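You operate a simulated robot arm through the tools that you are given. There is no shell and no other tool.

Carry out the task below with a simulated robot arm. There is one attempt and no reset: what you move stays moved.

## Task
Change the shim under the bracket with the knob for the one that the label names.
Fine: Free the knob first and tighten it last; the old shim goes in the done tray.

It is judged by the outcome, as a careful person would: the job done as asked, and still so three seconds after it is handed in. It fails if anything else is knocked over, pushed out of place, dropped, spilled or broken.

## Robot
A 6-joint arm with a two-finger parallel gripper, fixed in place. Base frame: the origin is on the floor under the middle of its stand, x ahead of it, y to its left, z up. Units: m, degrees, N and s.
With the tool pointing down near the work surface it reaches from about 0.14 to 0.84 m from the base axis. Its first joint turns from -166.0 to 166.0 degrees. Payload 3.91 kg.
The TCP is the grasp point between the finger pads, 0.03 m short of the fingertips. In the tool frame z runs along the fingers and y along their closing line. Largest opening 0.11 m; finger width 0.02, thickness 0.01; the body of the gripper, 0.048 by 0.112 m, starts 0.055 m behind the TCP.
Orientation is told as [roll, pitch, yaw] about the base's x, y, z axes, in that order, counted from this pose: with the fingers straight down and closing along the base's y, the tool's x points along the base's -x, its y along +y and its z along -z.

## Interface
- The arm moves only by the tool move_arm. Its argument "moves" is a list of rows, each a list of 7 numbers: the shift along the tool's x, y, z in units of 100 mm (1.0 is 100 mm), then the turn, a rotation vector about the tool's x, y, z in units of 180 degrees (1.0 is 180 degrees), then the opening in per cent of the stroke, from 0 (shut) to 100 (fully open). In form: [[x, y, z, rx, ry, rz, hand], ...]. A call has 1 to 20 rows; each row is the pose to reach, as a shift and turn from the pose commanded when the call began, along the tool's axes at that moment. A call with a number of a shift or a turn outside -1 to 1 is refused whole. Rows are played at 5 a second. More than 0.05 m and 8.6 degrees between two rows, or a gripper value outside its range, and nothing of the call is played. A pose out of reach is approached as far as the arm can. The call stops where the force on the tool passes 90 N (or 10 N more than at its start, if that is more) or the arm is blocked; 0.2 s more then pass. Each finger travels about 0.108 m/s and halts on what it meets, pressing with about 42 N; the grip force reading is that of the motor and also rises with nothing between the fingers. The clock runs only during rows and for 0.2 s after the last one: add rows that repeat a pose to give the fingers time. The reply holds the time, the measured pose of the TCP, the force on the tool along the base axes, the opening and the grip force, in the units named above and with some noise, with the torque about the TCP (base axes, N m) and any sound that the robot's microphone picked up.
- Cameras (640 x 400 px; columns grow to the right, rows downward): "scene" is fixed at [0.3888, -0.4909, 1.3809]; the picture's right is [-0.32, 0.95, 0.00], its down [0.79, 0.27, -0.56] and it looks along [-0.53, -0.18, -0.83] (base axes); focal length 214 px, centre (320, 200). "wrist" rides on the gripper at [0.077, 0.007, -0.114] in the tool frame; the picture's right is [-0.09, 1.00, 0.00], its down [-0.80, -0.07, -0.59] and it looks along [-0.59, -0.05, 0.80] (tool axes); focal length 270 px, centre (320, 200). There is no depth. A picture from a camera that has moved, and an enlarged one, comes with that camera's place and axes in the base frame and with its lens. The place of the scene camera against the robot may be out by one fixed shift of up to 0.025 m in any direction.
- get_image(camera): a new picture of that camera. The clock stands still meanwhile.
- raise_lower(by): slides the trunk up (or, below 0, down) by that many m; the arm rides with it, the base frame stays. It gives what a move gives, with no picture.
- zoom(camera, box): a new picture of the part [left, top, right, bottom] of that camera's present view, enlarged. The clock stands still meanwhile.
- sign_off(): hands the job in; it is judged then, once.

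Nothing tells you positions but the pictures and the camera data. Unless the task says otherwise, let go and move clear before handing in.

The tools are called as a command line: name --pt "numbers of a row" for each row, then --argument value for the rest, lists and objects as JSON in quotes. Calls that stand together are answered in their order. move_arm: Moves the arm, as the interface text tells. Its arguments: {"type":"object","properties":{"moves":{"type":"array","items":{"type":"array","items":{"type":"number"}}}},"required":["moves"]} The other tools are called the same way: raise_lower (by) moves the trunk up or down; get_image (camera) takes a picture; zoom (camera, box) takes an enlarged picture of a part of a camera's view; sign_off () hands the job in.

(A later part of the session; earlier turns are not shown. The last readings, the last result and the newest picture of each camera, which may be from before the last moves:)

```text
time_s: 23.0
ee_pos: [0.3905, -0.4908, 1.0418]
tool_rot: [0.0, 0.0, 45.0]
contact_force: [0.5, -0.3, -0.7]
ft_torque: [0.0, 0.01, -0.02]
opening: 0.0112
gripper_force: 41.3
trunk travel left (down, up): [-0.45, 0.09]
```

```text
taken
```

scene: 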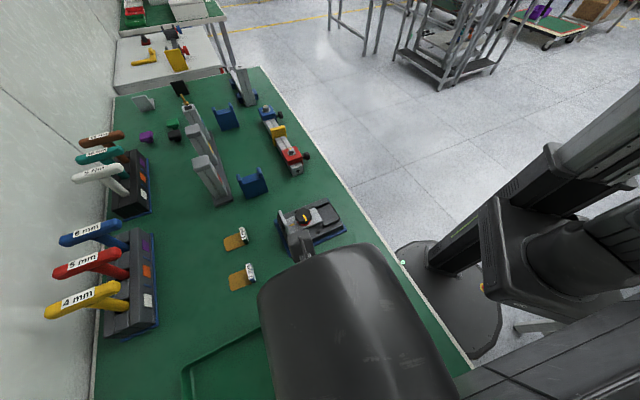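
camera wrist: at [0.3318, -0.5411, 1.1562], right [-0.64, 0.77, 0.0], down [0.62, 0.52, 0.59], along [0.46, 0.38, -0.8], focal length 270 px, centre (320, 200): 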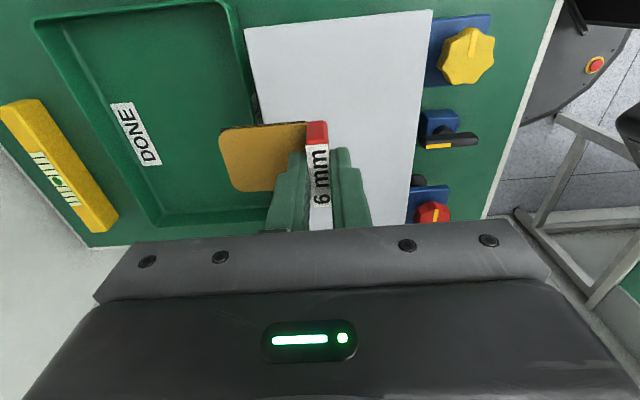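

The tray spans roughly 0.71–0.93 m out and ±0.15 m sideways; there is ample room. I'll move over it to about 0.78 m out and begin lowering.

move_arm --pt "-0.03 -0.4 0 0 0 0 5" --pt "-0.06 -0.8 0 0 0 0 5" --pt "-0.1 -1.0 0.1 0 0 0 5" --pt "-0.1 -1.0 0.1 0 0 0 5"

move_arm --pt "0 -0.3 0.2 0 0 0 5" --pt "0 -0.57 0.5 0 0 0 5" --pt "0 -0.57 0.9 0 0 0 5" --pt "0 -0.57 0.9 0 0 0 5"

get_image --camera "wrist"

get_image --camera "scene"

```text
time_s: 24.0
ee_pos: [0.467, -0.5542, 1.0338]
tool_rot: [0.1, 0.0, 45.0]
contact_force: [0.4, -0.2, -0.4]
ft_torque: [0.01, -0.05, 0.01]
opening: 0.0109
gripper_force: 42.6
trunk travel left (down, up): [-0.45, 0.09]
```

```text
time_s: 25.0
ee_pos: [0.5076, -0.5934, 0.9413]
tool_rot: [0.1, 0.0, 45.1]
contact_force: [0.2, 0.5, -1.5]
ft_torque: [0.03, 0.0, 0.02]
opening: 0.011
gripper_force: 42.1
trunk travel left (down, up): [-0.45, 0.09]
```

```text
taken
camera wrist: at [0.4479, -0.643, 1.0558], right [-0.64, 0.77, 0.0], down [0.62, 0.52, 0.59], along [0.46, 0.38, -0.8], focal length 270 px, centre (320, 200)
```

wrist: 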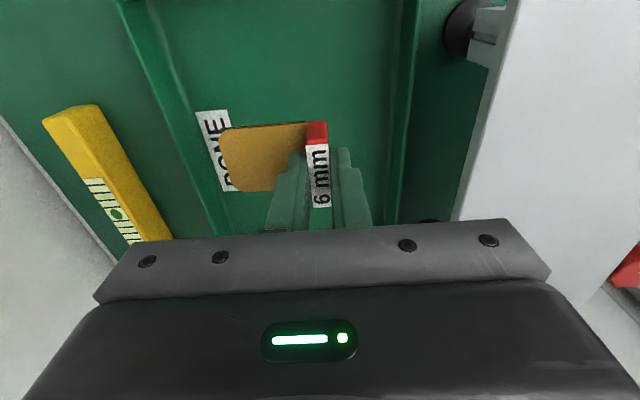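

```text
taken
```

scene: 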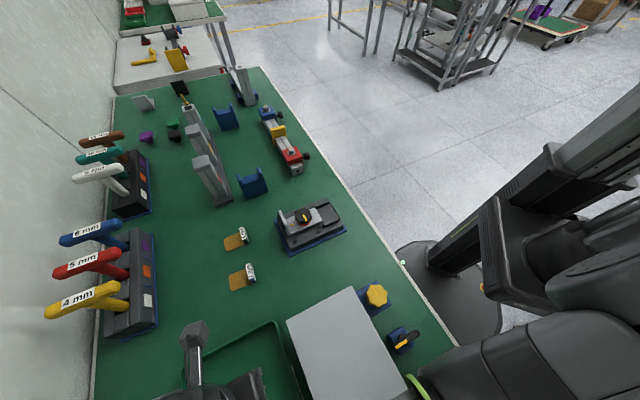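

The shim hangs over the tray floor with clear margins on all sides. I'll lower 80 mm, then feel for the floor in small steps.

move_arm --pt "0 0 0.35 0 0 0 5" --pt "0 0 0.65 0 0 0 5" --pt "0 0 0.8 0 0 0 5" --pt "0 0 0.8 0 0 0 5"

get_image --camera "wrist"

zoom --camera "scene" --box '[120, 260, 420, 400]'

```text
time_s: 26.0
ee_pos: [0.509, -0.5943, 0.8601]
tool_rot: [0.0, 0.0, 45.1]
contact_force: [0.6, 0.6, -1.1]
ft_torque: [0.04, 0.03, 0.0]
opening: 0.0112
gripper_force: 42.0
trunk travel left (down, up): [-0.45, 0.09]
```

```text
taken
camera wrist: at [0.4505, -0.6435, 0.9752], right [-0.64, 0.77, 0.0], down [0.62, 0.52, 0.59], along [0.46, 0.38, -0.8], focal length 270 px, centre (320, 200)
```

wrist: 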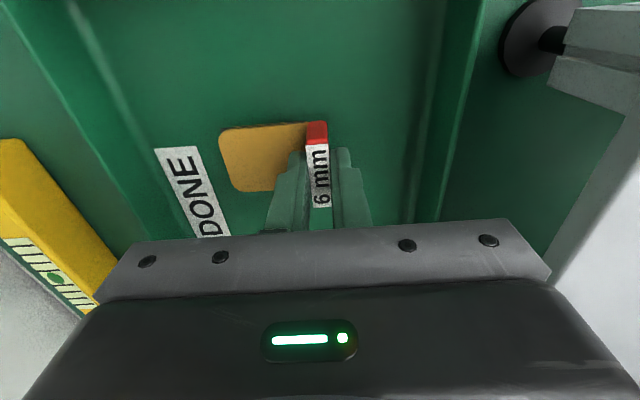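

```text
2.13 times, centred on (270, 330) of scene
camera zoom: at [0.3888, -0.4909, 1.3809], right [-0.32, 0.95, 0.0], down [0.79, 0.27, -0.56], along [-0.53, -0.18, -0.83], focal length 458 px, centre (427, -77)
```

zoom: 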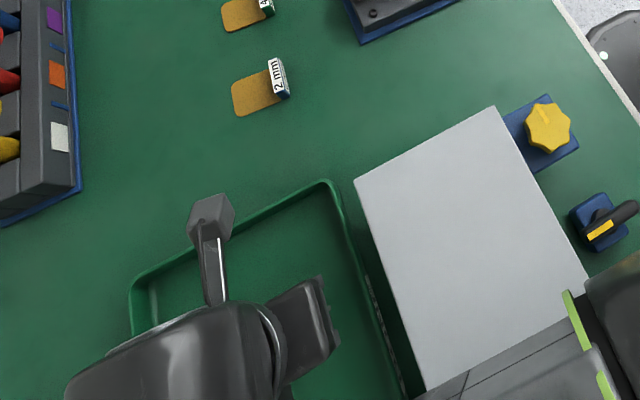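

No contact yet; about 8–10 mm remain by my estimate. I'll lower slowly in 2 mm rows.

move_arm --pt "0 0 0.02 0 0 0 5" --pt "0 0 0.04 0 0 0 5" --pt "0 0 0.06 0 0 0 5" --pt "0 0 0.06 0 0 0 5"

```text
time_s: 27.0
ee_pos: [0.5097, -0.5943, 0.855]
tool_rot: [0.0, -0.1, 45.1]
contact_force: [0.3, 1.2, -0.6]
ft_torque: [0.02, -0.01, 0.01]
opening: 0.011
gripper_force: 42.7
trunk travel left (down, up): [-0.45, 0.09]
```

Still no contact at z 0.855. I'll continue down in small steps.

move_arm --pt "0 0 0.02 0 0 0 5" --pt "0 0 0.04 0 0 0 5" --pt "0 0 0.06 0 0 0 5" --pt "0 0 0.06 0 0 0 5"

```text
time_s: 28.0
ee_pos: [0.5089, -0.5929, 0.849]
tool_rot: [0.0, 0.0, 45.0]
contact_force: [-0.3, -0.2, -0.2]
ft_torque: [0.0, -0.03, -0.01]
opening: 0.0111
gripper_force: 42.3
trunk travel left (down, up): [-0.45, 0.09]
```

No contact at z 0.849 either; continuing carefully.

move_arm --pt "0 0 0.015 0 0 0 5" --pt "0 0 0.03 0 0 0 5" --pt "0 0 0.045 0 0 0 5" --pt "0 0 0.045 0 0 0 5"

zoom --camera "wrist" --box '[200, 90, 360, 220]'

```text
time_s: 29.0
ee_pos: [0.5095, -0.593, 0.8457]
tool_rot: [0.0, 0.1, 45.0]
contact_force: [2.0, 1.2, 4.3]
ft_torque: [0.04, -0.05, -0.01]
opening: 0.0112
gripper_force: 42.0
trunk travel left (down, up): [-0.45, 0.09]
```

```text
3.08 times, centred on (280, 155) of wrist
camera zoom: at [0.4501, -0.643, 0.9608], right [-0.64, 0.77, 0.0], down [0.62, 0.52, 0.59], along [0.46, 0.38, -0.8], focal length 832 px, centre (443, 338)
```

zoom: 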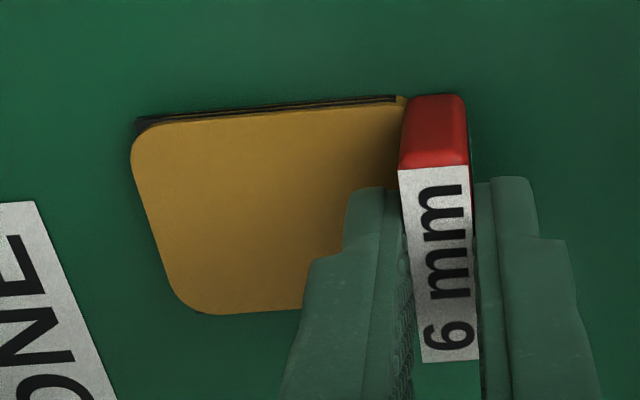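

The shim touches the tray floor (4 N upward) at TCP z 0.8457. I'll open a little and rise straight up.

move_arm --pt "0 0 0 0 0 0 15" --pt "0 0 0 0 0 0 25" --pt "0 0 0 0 0 0 25" --pt "0 0 -0.2 0 0 0 25" --pt "0 0 -0.5 0 0 0 25" --pt "0 0 -1.0 0 0 0 25" --pt "0 0 -1.0 0 0 0 25"

get_image --camera "wrist"

```text
time_s: 30.6
ee_pos: [0.5084, -0.5917, 0.9444]
tool_rot: [0.0, 0.0, 45.0]
contact_force: [-0.2, 0.3, -0.3]
ft_torque: [-0.01, 0.0, 0.01]
opening: 0.0274
gripper_force: 0.1
trunk travel left (down, up): [-0.45, 0.09]
```

```text
taken
camera wrist: at [0.4495, -0.6413, 1.0588], right [-0.64, 0.77, 0.0], down [0.62, 0.52, 0.59], along [0.46, 0.38, -0.8], focal length 270 px, centre (320, 200)
```

wrist: 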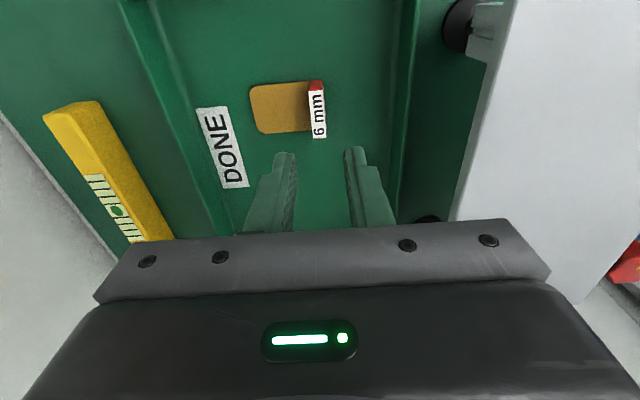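

The old 6 mm shim rests in the done tray. Now I go to the loose 2 mm shim, whose tab I put near (0.31, -0.72), keeping the hand at z ≈ 0.95.

move_arm --pt "0.4 0.08 -0.1 0 0 0 25" --pt "0.8 0.16 -0.1 0 0 0 25" --pt "0.8 0.16 -0.1 0 0 0 25"

move_arm --pt "0.4 0.08 0 0 0 0 25" --pt "0.8 0.16 0 0 0 0 37" --pt "0.8 0.16 0 0 0 0 37"

get_image --camera "wrist"

```text
time_s: 31.4
ee_pos: [0.4421, -0.6402, 0.9554]
tool_rot: [0.0, 0.0, 45.2]
contact_force: [-0.3, -0.2, -0.1]
ft_torque: [0.0, -0.02, 0.04]
opening: 0.0272
gripper_force: 0.1
trunk travel left (down, up): [-0.45, 0.09]
```

```text
time_s: 32.2
ee_pos: [0.3754, -0.6861, 0.953]
tool_rot: [0.0, 0.0, 45.1]
contact_force: [-0.4, -0.8, -0.8]
ft_torque: [-0.01, 0.01, 0.0]
opening: 0.0407
gripper_force: 0.0
trunk travel left (down, up): [-0.45, 0.09]
```

```text
taken
camera wrist: at [0.3168, -0.7347, 1.0678], right [-0.64, 0.77, 0.0], down [0.62, 0.52, 0.59], along [0.46, 0.38, -0.8], focal length 270 px, centre (320, 200)
```

wrist: 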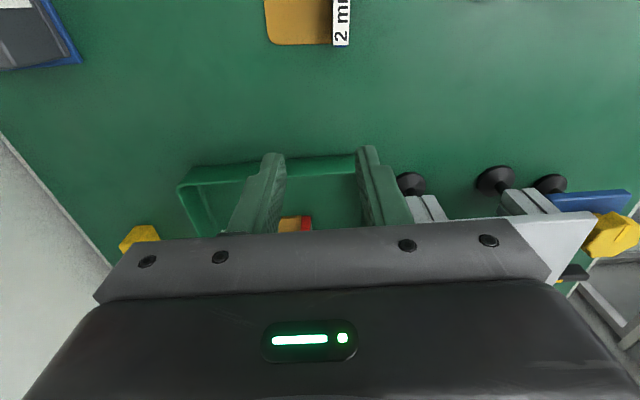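

The 2 mm shim is just entering the view at the top. I'll shift 60 mm toward it and look again.

move_arm --pt "0.3 0.05 0 0 0 0 37" --pt "0.6 0.1 0 0 0 0 37" --pt "0.6 0.1 0 0 0 0 37"

get_image --camera "wrist"

zoom --camera "wrist" --box '[240, 40, 400, 170]'

```text
time_s: 33.0
ee_pos: [0.3249, -0.7215, 0.9536]
tool_rot: [0.0, 0.0, 45.1]
contact_force: [-0.1, 0.9, -0.2]
ft_torque: [0.01, 0.01, -0.02]
opening: 0.0408
gripper_force: 0.0
trunk travel left (down, up): [-0.45, 0.09]
```

```text
taken
camera wrist: at [0.2652, -0.7719, 1.0692], right [-0.64, 0.77, 0.0], down [0.62, 0.52, 0.59], along [0.46, 0.38, -0.8], focal length 270 px, centre (320, 200)
```

wrist: 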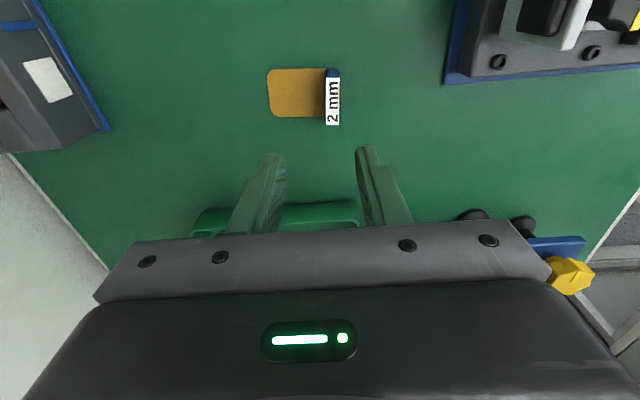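

```text
3.08 times, centred on (320, 105) of wrist
camera zoom: at [0.2652, -0.7719, 1.0692], right [-0.64, 0.77, 0.0], down [0.62, 0.52, 0.59], along [0.46, 0.38, -0.8], focal length 832 px, centre (320, 492)
```

zoom: 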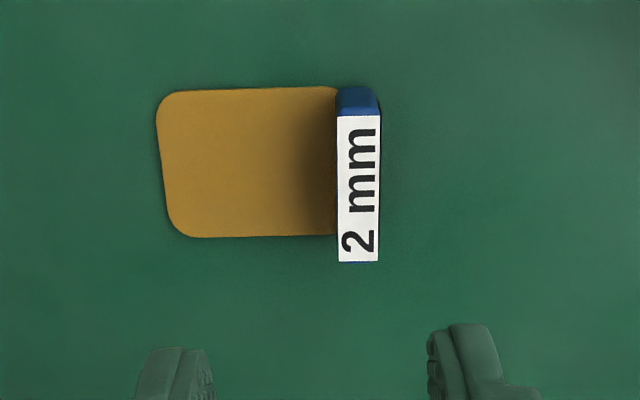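

The 2 mm shim's tab is centred near (0.3135, -0.7187) and turned about 3.6° from the bench axes. I'll align with it, lower partway and check.

move_arm --pt "0.03 0.05 0.3 0 0 0.01 37" --pt "0.061 0.1 0.55 0 0 0.0194 37" --pt "0.061 0.1 0.75 0 0 0.0194 37" --pt "0.061 0.1 0.75 0 0 0.0194 37"

zoom --camera "wrist" --box '[220, 60, 420, 220]'

zoom --camera "scene" --box '[196, 216, 296, 316]'

```text
time_s: 34.0
ee_pos: [0.3141, -0.7169, 0.8795]
tool_rot: [-0.1, 0.0, 41.7]
contact_force: [-0.6, 0.5, 0.5]
ft_torque: [-0.03, 0.01, 0.0]
opening: 0.0408
gripper_force: 0.1
trunk travel left (down, up): [-0.45, 0.09]
```

```text
2.50 times, centred on (320, 140) of wrist
camera zoom: at [0.2517, -0.7635, 0.9942], right [-0.59, 0.8, 0.0], down [0.65, 0.48, 0.59], along [0.48, 0.35, -0.8], focal length 676 px, centre (320, 350)
```

zoom: 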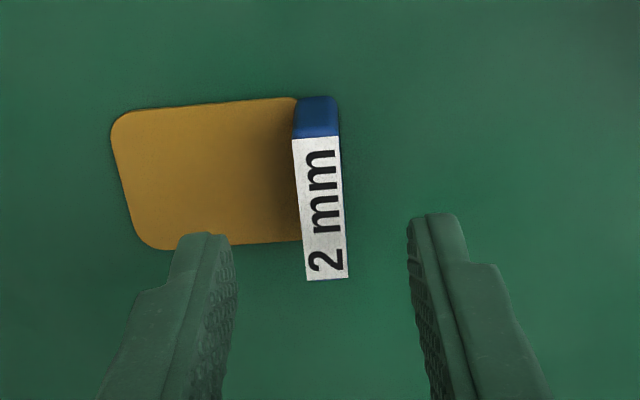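

```text
4.00 times, centred on (246, 266) of scene
camera zoom: at [0.3888, -0.4909, 1.3809], right [-0.32, 0.95, 0.0], down [0.79, 0.27, -0.56], along [-0.53, -0.18, -0.83], focal length 858 px, centre (616, -64)
```

zoom: 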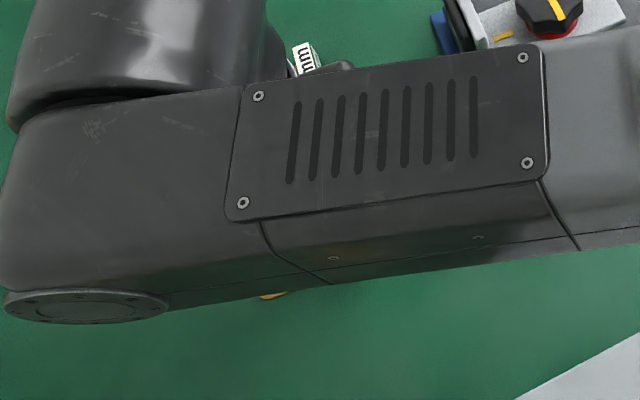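

The tab is centred between the fingers. I'll go down 36 mm and close on it.

move_arm --pt "0.01 0 0.2 0 0 0 37" --pt "0.01 0 0.36 0 0 0 37" --pt "0.01 0 0.36 0 0 0 37"

zoom --camera "wrist" --box '[220, 60, 420, 220]'

```text
time_s: 34.8
ee_pos: [0.3129, -0.7174, 0.8426]
tool_rot: [0.0, 0.0, 41.6]
contact_force: [0.0, 0.1, 0.3]
ft_torque: [0.02, -0.02, -0.01]
opening: 0.0408
gripper_force: 0.0
trunk travel left (down, up): [-0.45, 0.09]
```

```text
2.50 times, centred on (320, 140) of wrist
camera zoom: at [0.2502, -0.7635, 0.9573], right [-0.59, 0.8, 0.0], down [0.65, 0.48, 0.59], along [0.48, 0.35, -0.8], focal length 676 px, centre (320, 350)
```

zoom: 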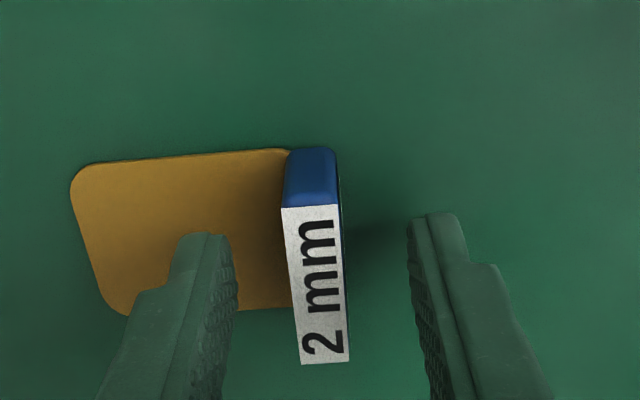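

Everything is aligned and clear of the table. I'll close on the blue tab.

move_arm --pt "0 0 0.01 0 0 0 25" --pt "0 0 0.01 0 0 0 12" --pt "0 0 0.01 0 0 0 5" --pt "0 0 0.01 0 0 0 5" --pt "0 0 0.01 0 0 0 5"

zoom --camera "wrist" --box '[220, 60, 420, 220]'

```text
time_s: 36.0
ee_pos: [0.3111, -0.717, 0.8414]
tool_rot: [0.0, 0.0, 41.5]
contact_force: [1.2, -0.4, 1.3]
ft_torque: [-0.07, -0.07, 0.0]
opening: 0.0109
gripper_force: 41.6
trunk travel left (down, up): [-0.45, 0.09]
```

```text
2.50 times, centred on (320, 140) of wrist
camera zoom: at [0.2497, -0.7637, 0.9568], right [-0.59, 0.8, 0.0], down [0.65, 0.48, 0.59], along [0.48, 0.35, -0.8], focal length 676 px, centre (320, 350)
```

zoom: 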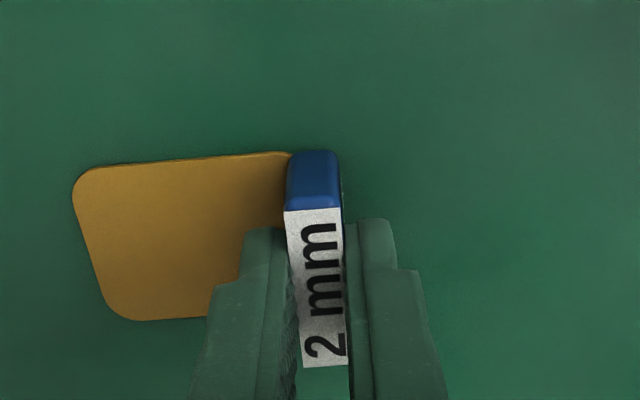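

The blue 2 mm tab is firmly held at 10.9 mm. I'll lift it, square it to 45°, and carry it high over to the front of the fixture.

move_arm --pt "0 0 -0.05 0 0 0 5" --pt "0 0 -0.2 0 0 0 5" --pt "0 0 -0.5 0 0 0 5" --pt "0 0 -0.9 0 0 -0.01 5" --pt "0 0 -1.0 0 0 -0.0195 5" --pt "0 0 -1.0 0 0 -0.0195 5"

get_image --camera "wrist"

```text
time_s: 37.4
ee_pos: [0.3113, -0.718, 0.9425]
tool_rot: [0.0, 0.0, 45.1]
contact_force: [-1.0, 0.0, -0.6]
ft_torque: [-0.02, -0.04, 0.0]
opening: 0.0108
gripper_force: 42.1
trunk travel left (down, up): [-0.45, 0.09]
```

```text
taken
camera wrist: at [0.253, -0.7675, 1.0568], right [-0.64, 0.77, 0.0], down [0.62, 0.52, 0.59], along [0.45, 0.38, -0.8], focal length 270 px, centre (320, 200)
```

wrist: 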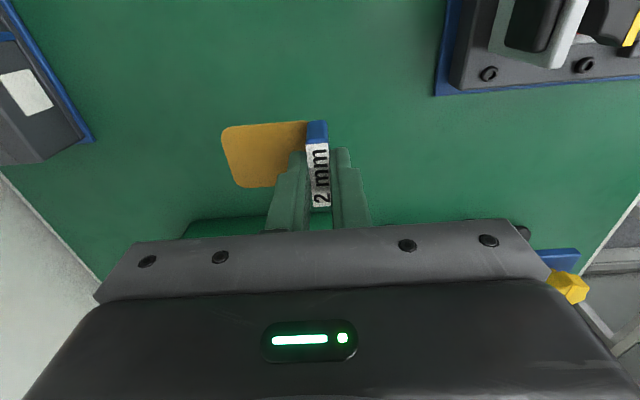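

The shim is level in the hand. I'll travel at z ≈ 0.97 toward the robot side of the fixture in steps.

move_arm --pt "0.08 0.3 -0.3 0 0 0 5" --pt "0.12 0.6 -0.3 0 0 0 5" --pt "0.16 0.81 -0.3 0 0 0 5" --pt "0.16 0.81 -0.3 0 0 0 5"

move_arm --pt "0.08 0.4 0 0 0 0 5" --pt "0.16 0.81 0 0 0 0 5" --pt "0.16 0.81 0 0 0 0 5"

move_arm --pt "0.08 0.4 0 0 0 0 5" --pt "0.16 0.81 0 0 0 0 5" --pt "0.16 0.81 0 0 0 0 5"

move_arm --pt "0.08 0.4 0 0 0 0 5" --pt "0.16 0.82 0 0 0 0 5" --pt "0.16 0.82 0 0 0 0 5"

get_image --camera "wrist"

zoom --camera "scene" --box '[248, 160, 392, 268]'

```text
time_s: 38.4
ee_pos: [0.2435, -0.6727, 0.9725]
tool_rot: [-0.1, -0.1, 45.1]
contact_force: [-0.4, -0.6, 0.6]
ft_torque: [0.02, -0.02, 0.02]
opening: 0.0107
gripper_force: 41.7
trunk travel left (down, up): [-0.45, 0.09]
```

```text
time_s: 39.2
ee_pos: [0.1724, -0.6251, 0.9682]
tool_rot: [0.0, 0.1, 45.1]
contact_force: [0.2, -0.2, -0.7]
ft_torque: [0.0, -0.04, -0.01]
opening: 0.0109
gripper_force: 42.1
trunk travel left (down, up): [-0.45, 0.09]
```

```text
time_s: 40.0
ee_pos: [0.1061, -0.5821, 0.9701]
tool_rot: [0.0, 0.0, 45.1]
contact_force: [0.3, 0.5, 0.4]
ft_torque: [0.0, 0.01, 0.04]
opening: 0.0111
gripper_force: 41.8
trunk travel left (down, up): [-0.45, 0.09]
```

```text
time_s: 40.8
ee_pos: [0.0394, -0.5346, 0.9704]
tool_rot: [0.0, 0.0, 45.1]
contact_force: [-0.2, -0.6, -0.8]
ft_torque: [-0.02, -0.01, -0.01]
opening: 0.0107
gripper_force: 41.8
trunk travel left (down, up): [-0.45, 0.09]
```

```text
taken
camera wrist: at [-0.0195, -0.584, 1.0854], right [-0.64, 0.77, 0.0], down [0.62, 0.52, 0.59], along [0.46, 0.38, -0.8], focal length 270 px, centre (320, 200)
```

wrist: 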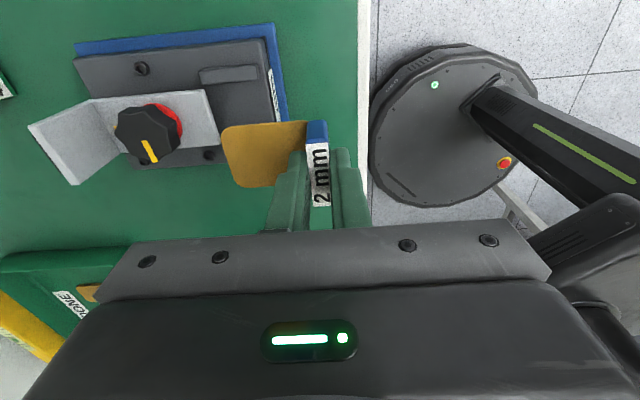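

```text
3.70 times, centred on (320, 214) of scene
camera zoom: at [0.3888, -0.4909, 1.3809], right [-0.32, 0.95, 0.0], down [0.79, 0.27, -0.56], along [-0.53, -0.18, -0.83], focal length 794 px, centre (320, 148)
```

zoom: 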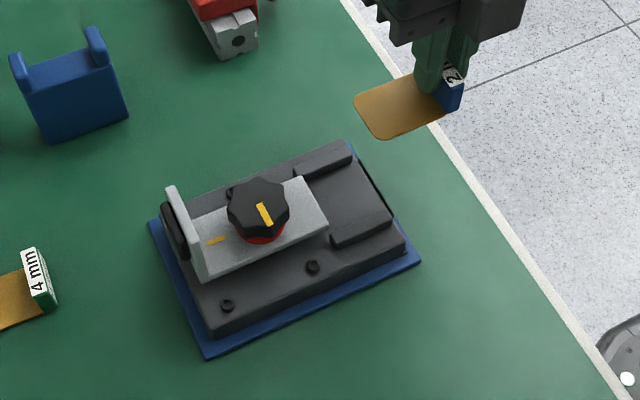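

The new shim is in front of the fixture. Before lowering, I'll look closely at the slot under the bracket.

zoom --camera "scene" --box '[290, 190, 350, 240]'

zoom --camera "wrist" --box '[90, 20, 300, 200]'

```text
8.00 times, centred on (320, 215) of scene
camera zoom: at [0.3888, -0.4909, 1.3809], right [-0.32, 0.95, 0.0], down [0.79, 0.27, -0.56], along [-0.53, -0.18, -0.83], focal length 1716 px, centre (320, 80)
```

zoom: 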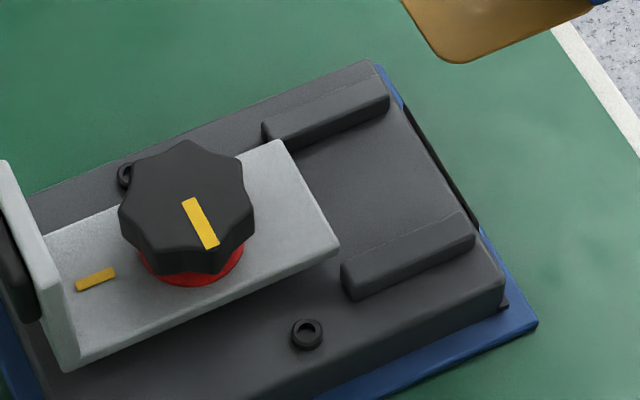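

```text
2.22 times, centred on (195, 110) of wrist
camera zoom: at [-0.0195, -0.584, 1.0854], right [-0.64, 0.77, 0.0], down [0.62, 0.52, 0.59], along [0.46, 0.38, -0.8], focal length 601 px, centre (598, 400)
```

zoom: 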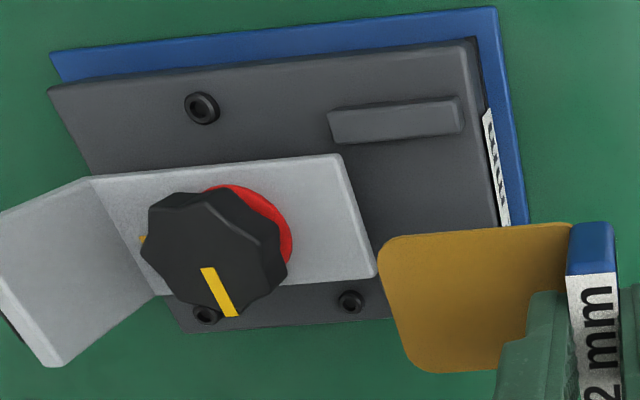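

I want to know whether the bracket has dropped since the old shim came out, so I'll take the same enlarged view as before for comparison.

zoom --camera "scene" --box '[268, 180, 372, 258]'

```text
5.13 times, centred on (320, 219) of scene
camera zoom: at [0.3888, -0.4909, 1.3809], right [-0.32, 0.95, 0.0], down [0.79, 0.27, -0.56], along [-0.53, -0.18, -0.83], focal length 1100 px, centre (320, 103)
```

zoom: 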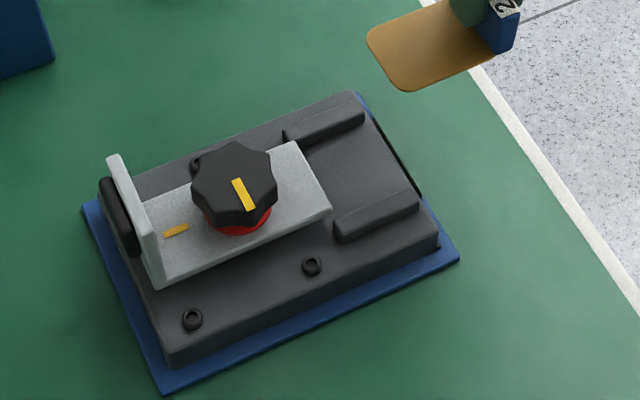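

The bracket is at exactly the same height, so the slot stays open. I'll bring the plate's tip to about 7 mm short of the bracket edge and lower to 13 mm above the base.

move_arm --pt "0 -0.15 0.2 0 0 0 5" --pt "0 -0.312 0.4 0 0 0 5" --pt "0 -0.312 0.65 0 0 0 5" --pt "0 -0.312 0.83 0 0 0 5" --pt "0 -0.312 0.83 0 0 0 5"

get_image --camera "wrist"

zoom --camera "scene" --box '[268, 180, 372, 258]'

zoom --camera "wrist" --box '[160, 60, 370, 220]'

```text
time_s: 42.0
ee_pos: [0.0598, -0.5565, 0.8888]
tool_rot: [0.0, 0.0, 45.2]
contact_force: [-0.4, 0.3, -0.5]
ft_torque: [0.02, 0.03, -0.01]
opening: 0.0106
gripper_force: 41.9
trunk travel left (down, up): [-0.45, 0.09]
```

```text
taken
camera wrist: at [0.002, -0.6051, 1.0039], right [-0.64, 0.77, 0.0], down [0.62, 0.52, 0.59], along [0.46, 0.38, -0.8], focal length 270 px, centre (320, 200)
```

wrist: 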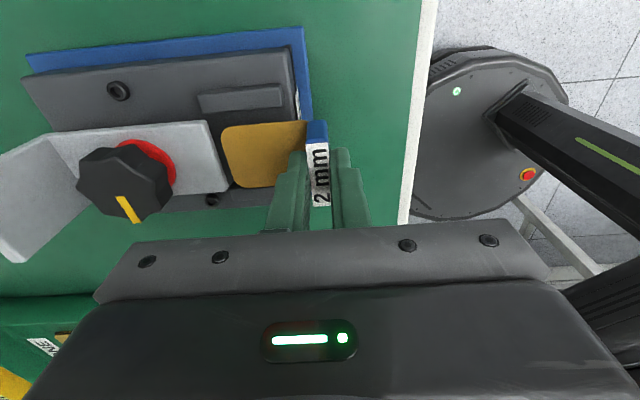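

```text
5.13 times, centred on (320, 219) of scene
camera zoom: at [0.3888, -0.4909, 1.3809], right [-0.32, 0.95, 0.0], down [0.79, 0.27, -0.56], along [-0.53, -0.18, -0.83], focal length 1100 px, centre (320, 103)
```

zoom: 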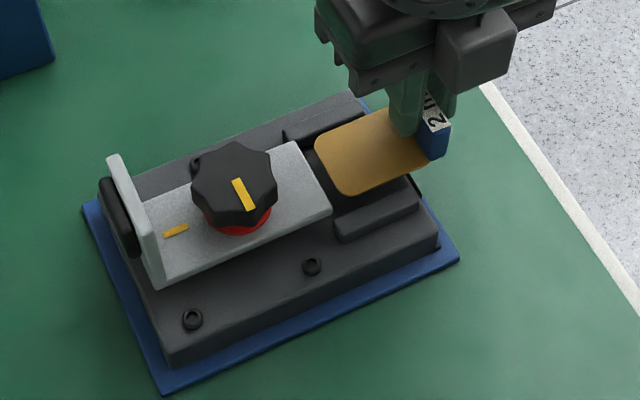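

```text
2.50 times, centred on (265, 140) of wrist
camera zoom: at [0.002, -0.6051, 1.0039], right [-0.64, 0.77, 0.0], down [0.62, 0.52, 0.59], along [0.46, 0.38, -0.8], focal length 676 px, centre (458, 350)
```

zoom: 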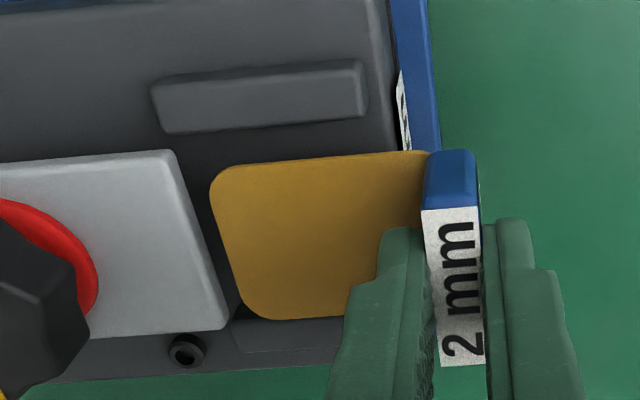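

The plate hangs squarely above the channel, clear of the bracket and rails. I'll lower it in small steps until it just touches the base.

move_arm --pt "0 0 0.05 0 0 0 5" --pt "0 0 0.1 0 0 0 5" --pt "0 0 0.13 0 0 0 5" --pt "0 0 0.13 0 0 0 5"

zoom --camera "wrist" --box '[160, 60, 370, 220]'

zoom --camera "scene" --box '[290, 190, 350, 240]'

```text
time_s: 43.0
ee_pos: [0.0592, -0.5581, 0.878]
tool_rot: [0.0, 0.1, 45.2]
contact_force: [-0.4, 0.5, -0.1]
ft_torque: [-0.02, -0.03, -0.01]
opening: 0.0105
gripper_force: 42.4
trunk travel left (down, up): [-0.45, 0.09]
```

```text
2.50 times, centred on (265, 140) of wrist
camera zoom: at [0.0009, -0.6069, 0.9915], right [-0.64, 0.77, 0.0], down [0.62, 0.52, 0.59], along [0.46, 0.38, -0.8], focal length 676 px, centre (458, 350)
```

zoom: 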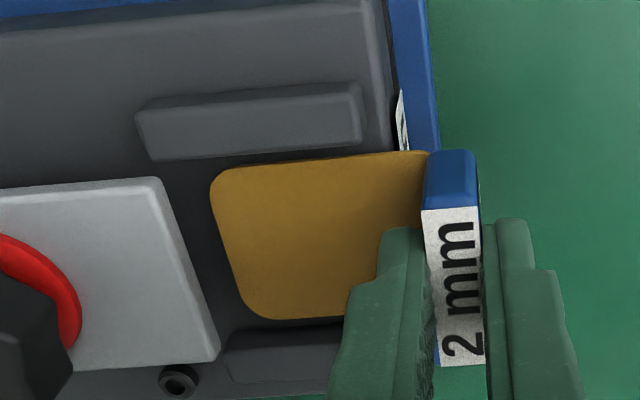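

```text
8.00 times, centred on (320, 215) of scene
camera zoom: at [0.3888, -0.4909, 1.3809], right [-0.32, 0.95, 0.0], down [0.79, 0.27, -0.56], along [-0.53, -0.18, -0.83], focal length 1716 px, centre (320, 80)
```

zoom: 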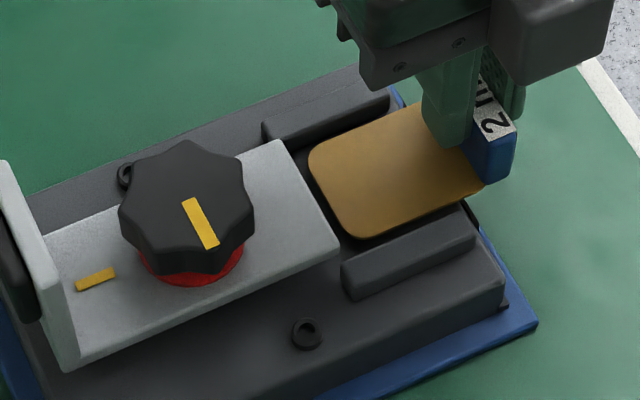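

The plate lines up with the channel. I'll continue down in 2 mm steps with a 1 mm sideways trim, feeling for contact.

move_arm --pt "-0.01 0 0.02 0 0 0 5" --pt "-0.01 0 0.04 0 0 0 5" --pt "-0.01 0 0.04 0 0 0 5"

```text
time_s: 43.8
ee_pos: [0.0597, -0.5546, 0.8723]
tool_rot: [0.0, 0.0, 45.1]
contact_force: [0.2, 0.4, -0.8]
ft_torque: [0.0, 0.01, 0.01]
opening: 0.0106
gripper_force: 41.8
trunk travel left (down, up): [-0.45, 0.09]
```

No contact yet at z 0.872; a little lower still.

move_arm --pt "0 0 0.01 0 0 0 5" --pt "0 0 0.02 0 0 0 5" --pt "0 0 0.02 0 0 0 5"

zoom --camera "wrist" --box '[160, 60, 370, 220]'

zoom --camera "scene" --box '[290, 190, 350, 240]'

```text
time_s: 44.6
ee_pos: [0.0596, -0.5556, 0.8716]
tool_rot: [-0.1, 0.1, 45.1]
contact_force: [1.1, -0.3, 11.1]
ft_torque: [-0.08, -0.19, 0.05]
opening: 0.0107
gripper_force: 42.4
trunk travel left (down, up): [-0.45, 0.09]
```

```text
2.50 times, centred on (265, 140) of wrist
camera zoom: at [0.0007, -0.6049, 0.9866], right [-0.64, 0.77, 0.0], down [0.62, 0.52, 0.59], along [0.46, 0.38, -0.8], focal length 676 px, centre (458, 350)
```

zoom: 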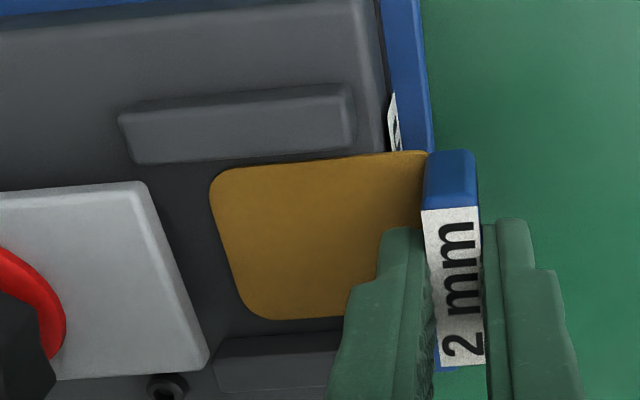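

```text
8.00 times, centred on (320, 215) of scene
camera zoom: at [0.3888, -0.4909, 1.3809], right [-0.32, 0.95, 0.0], down [0.79, 0.27, -0.56], along [-0.53, -0.18, -0.83], focal length 1716 px, centre (320, 80)
```

zoom: 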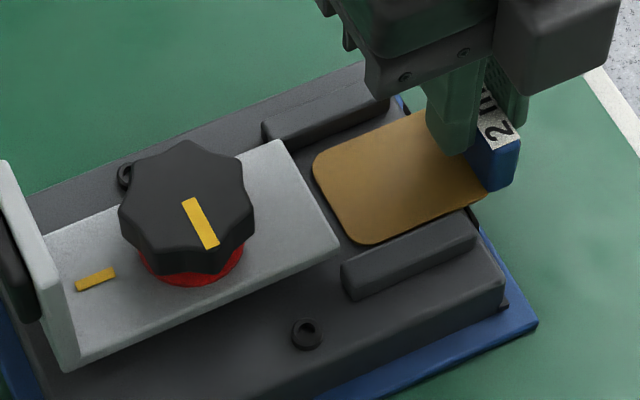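

The plate touched down at about z 0.871 (11 N). I'll ease up 1.5 mm so it floats just above the base and slide it in 20 mm under the bracket.

move_arm --pt "0 0 -0.015 0 0 0 5" --pt "0 -0.04 -0.015 0 0 0 5" --pt "0 -0.08 -0.015 0 0 0 5" --pt "0 -0.12 -0.015 0 0 0 5" --pt "0 -0.16 -0.015 0 0 0 5" --pt "0 -0.2 -0.015 0 0 0 5" --pt "0 -0.2 -0.015 0 0 0 5"

zoom --camera "wrist" --box '[160, 60, 370, 220]'

zoom --camera "scene" --box '[290, 190, 350, 240]'

```text
time_s: 46.2
ee_pos: [0.0753, -0.5688, 0.8719]
tool_rot: [-0.1, 0.0, 45.1]
contact_force: [-1.4, 1.8, 8.0]
ft_torque: [0.03, 0.03, 0.01]
opening: 0.0108
gripper_force: 41.9
trunk travel left (down, up): [-0.45, 0.09]
```

```text
2.50 times, centred on (265, 140) of wrist
camera zoom: at [0.0148, -0.6188, 0.9867], right [-0.64, 0.77, 0.0], down [0.62, 0.52, 0.59], along [0.46, 0.38, -0.8], focal length 676 px, centre (458, 350)
```

zoom: 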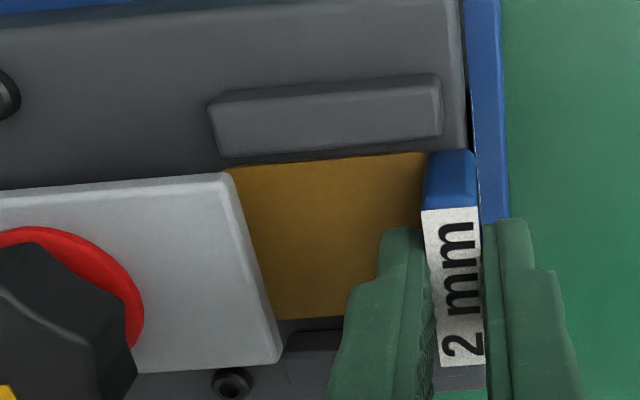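

```text
8.00 times, centred on (320, 215) of scene
camera zoom: at [0.3888, -0.4909, 1.3809], right [-0.32, 0.95, 0.0], down [0.79, 0.27, -0.56], along [-0.53, -0.18, -0.83], focal length 1716 px, centre (320, 80)
```

zoom: 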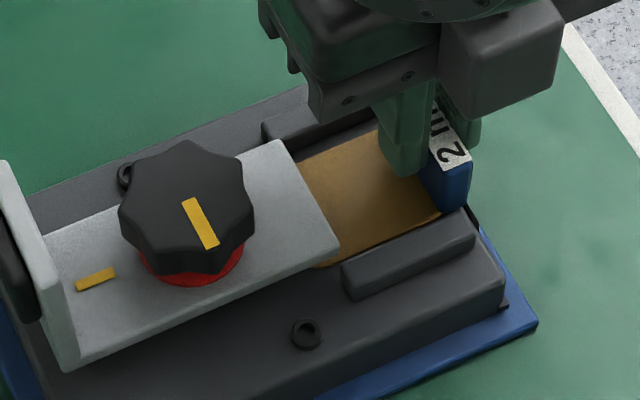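

The plate is under the bracket with only slight force. I'll push the last 8 mm to where the old tab sat.

move_arm --pt "0 -0.03 0 0 0 0 5" --pt "0 -0.06 0 0 0 0 5" --pt "0 -0.083 0 0 0 0 5" --pt "0 -0.083 0 0 0 0 5"

zoom --camera "wrist" --box '[220, 40, 420, 220]'

zoom --camera "scene" --box '[268, 180, 372, 258]'

```text
time_s: 47.2
ee_pos: [0.0794, -0.5754, 0.8712]
tool_rot: [0.0, 0.0, 45.1]
contact_force: [-2.0, 0.6, 5.6]
ft_torque: [0.02, 0.07, 0.0]
opening: 0.0108
gripper_force: 42.0
trunk travel left (down, up): [-0.45, 0.09]
```

```text
2.22 times, centred on (320, 130) of wrist
camera zoom: at [0.0209, -0.6251, 0.9867], right [-0.64, 0.77, 0.0], down [0.62, 0.52, 0.59], along [0.46, 0.38, -0.8], focal length 601 px, centre (320, 356)
```

zoom: 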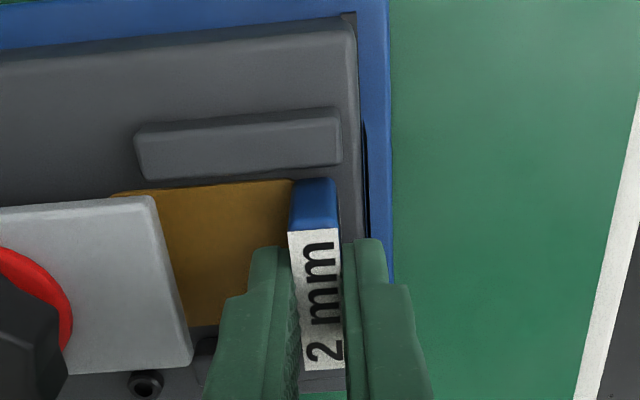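

```text
5.13 times, centred on (320, 219) of scene
camera zoom: at [0.3888, -0.4909, 1.3809], right [-0.32, 0.95, 0.0], down [0.79, 0.27, -0.56], along [-0.53, -0.18, -0.83], focal length 1100 px, centre (320, 103)
```

zoom: 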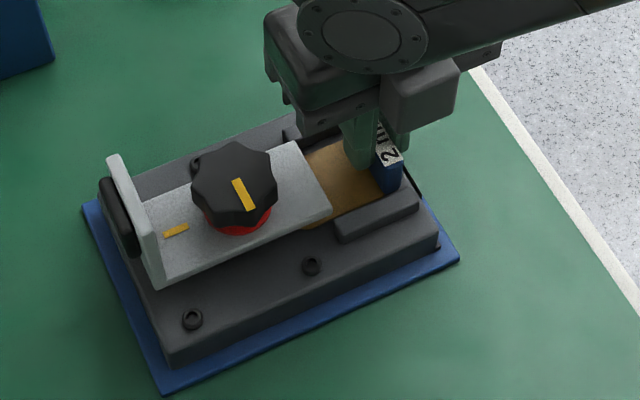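

The tab now sits exactly where the old one was. I'll release it and rise straight up.

move_arm --pt "0 0 0 0 0 0 15" --pt "0 0 0 0 0 0 28" --pt "0 0 0 0 0 0 28" --pt "0 0 -0.2 0 0 0 28" --pt "0 0 -0.5 0 0 0 28" --pt "0 0 -0.9 0 0 0 28" --pt "0 0 -0.9 0 0 0 28"

get_image --camera "wrist"

zoom --camera "scene" --box '[290, 190, 350, 240]'

```text
time_s: 48.8
ee_pos: [0.0806, -0.5772, 0.962]
tool_rot: [0.0, 0.0, 45.1]
contact_force: [-0.4, 0.2, 1.1]
ft_torque: [-0.04, 0.02, -0.01]
opening: 0.0308
gripper_force: 0.1
trunk travel left (down, up): [-0.45, 0.09]
```

```text
taken
camera wrist: at [0.0216, -0.6263, 1.0763], right [-0.64, 0.77, 0.0], down [0.62, 0.52, 0.59], along [0.46, 0.38, -0.8], focal length 270 px, centre (320, 200)
```

wrist: 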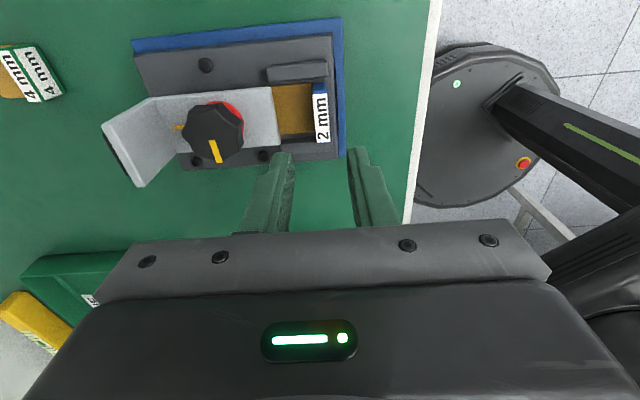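

```text
8.00 times, centred on (320, 215) of scene
camera zoom: at [0.3888, -0.4909, 1.3809], right [-0.32, 0.95, 0.0], down [0.79, 0.27, -0.56], along [-0.53, -0.18, -0.83], focal length 1716 px, centre (320, 80)
```

zoom: 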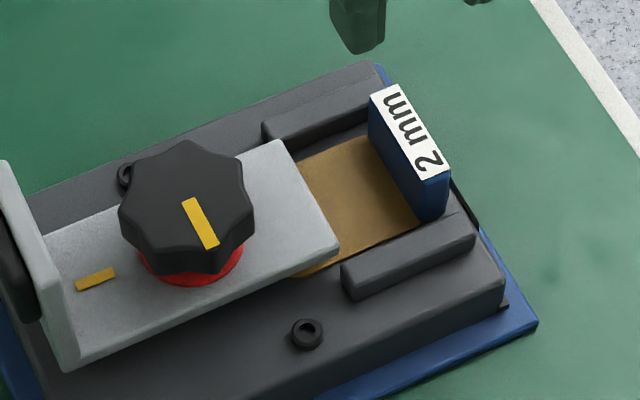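

The 2 mm shim is seated under the bracket. Reviewing the side forces from loosening, the knob axis fits best at (0.1405, -0.637), so I'll go back over it at the same finger angle as when I let go (yaw 32).

move_arm --pt "0 -0.25 0 0 0 0.024 45" --pt "0 -0.5 0 0 0 0.048 58" --pt "0.005 -0.75 0 0 0 0.0722 58" --pt "0.005 -0.846 0 0 0 0.0722 58" --pt "0.005 -0.846 0.3 0 0 0.0722 58" --pt "0.005 -0.846 0.45 0 0 0.0722 58" --pt "0.005 -0.846 0.45 0 0 0.0722 58"

get_image --camera "wrist"

zoom --camera "wrist" --box '[220, 60, 420, 220]'

zoom --camera "scene" --box '[268, 180, 372, 258]'

```text
time_s: 50.4
ee_pos: [0.1389, -0.6351, 0.9176]
tool_rot: [0.0, 0.0, 32.1]
contact_force: [0.2, -0.2, 0.9]
ft_torque: [-0.03, -0.01, 0.01]
opening: 0.0638
gripper_force: 0.0
trunk travel left (down, up): [-0.45, 0.09]
```

```text
taken
camera wrist: at [0.0694, -0.6708, 1.033], right [-0.45, 0.89, 0.0], down [0.72, 0.37, 0.59], along [0.53, 0.27, -0.8], focal length 270 px, centre (320, 200)
```

wrist: 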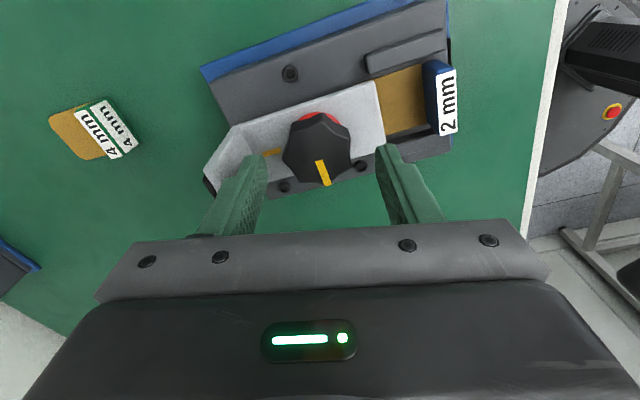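

```text
2.50 times, centred on (320, 140) of wrist
camera zoom: at [0.0694, -0.6708, 1.033], right [-0.45, 0.89, 0.0], down [0.72, 0.37, 0.59], along [0.53, 0.27, -0.8], focal length 676 px, centre (320, 350)
```

zoom: 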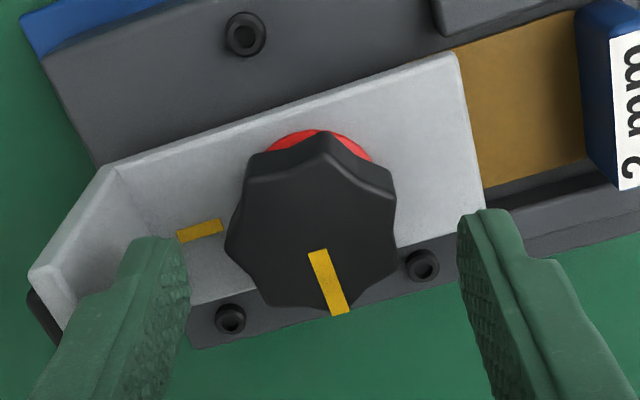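

```text
5.13 times, centred on (320, 219) of scene
camera zoom: at [0.3888, -0.4909, 1.3809], right [-0.32, 0.95, 0.0], down [0.79, 0.27, -0.56], along [-0.53, -0.18, -0.83], focal length 1100 px, centre (320, 103)
```

zoom: 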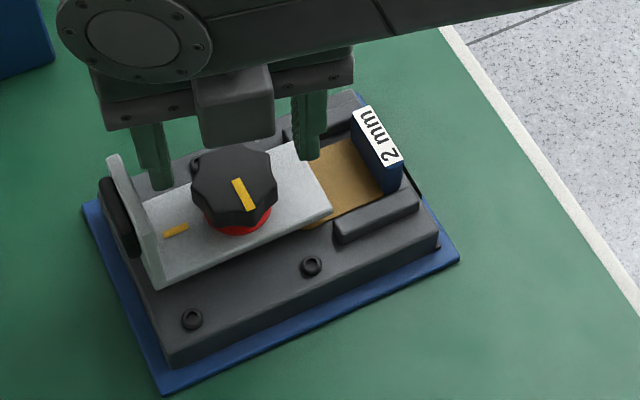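

The knob lies about 2 mm off to one side of the fingers' middle. I'll correct that, lower to the same height as before and close on it.

move_arm --pt "-0.012 -0.018 0.2 0 0 0 58" --pt "-0.012 -0.018 0.4 0 0 0 58" --pt "-0.012 -0.018 0.4 0 0 0 45" --pt "-0.012 -0.018 0.4 0 0 0 30" --pt "-0.012 -0.018 0.4 0 0 0 20" --pt "-0.012 -0.018 0.4 0 0 0 20"

zoom --camera "wrist" --box '[220, 60, 420, 220]'

zoom --camera "scene" --box '[268, 180, 372, 258]'

```text
time_s: 51.8
ee_pos: [0.1393, -0.6359, 0.878]
tool_rot: [0.0, 0.0, 32.1]
contact_force: [-3.3, 9.9, 1.5]
ft_torque: [0.28, -0.2, 0.04]
opening: 0.043
gripper_force: 45.0
trunk travel left (down, up): [-0.45, 0.09]
```

```text
2.50 times, centred on (320, 140) of wrist
camera zoom: at [0.0709, -0.6719, 0.9925], right [-0.45, 0.89, 0.0], down [0.72, 0.36, 0.59], along [0.53, 0.27, -0.8], focal length 676 px, centre (320, 350)
```

zoom: 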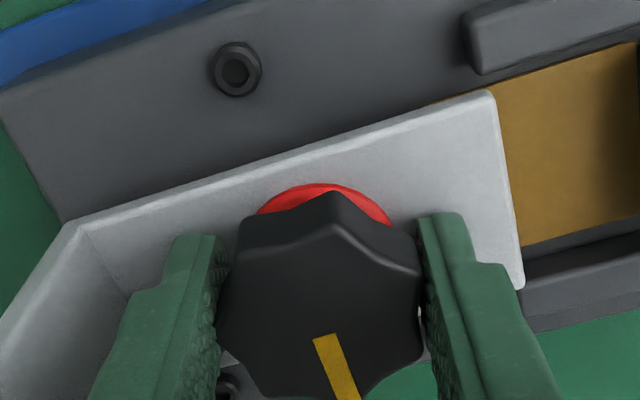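

```text
5.13 times, centred on (320, 219) of scene
camera zoom: at [0.3888, -0.4909, 1.3809], right [-0.32, 0.95, 0.0], down [0.79, 0.27, -0.56], along [-0.53, -0.18, -0.83], focal length 1100 px, centre (320, 103)
```

zoom: 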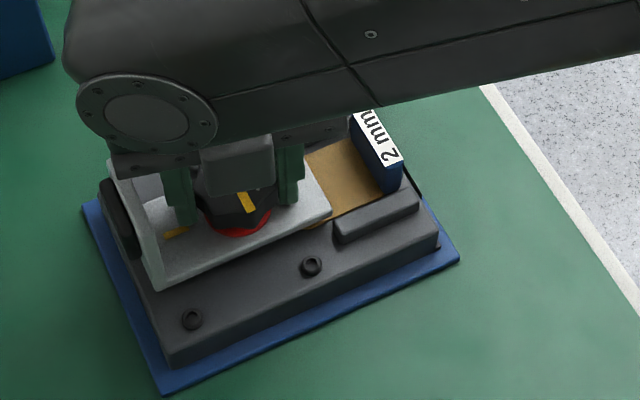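

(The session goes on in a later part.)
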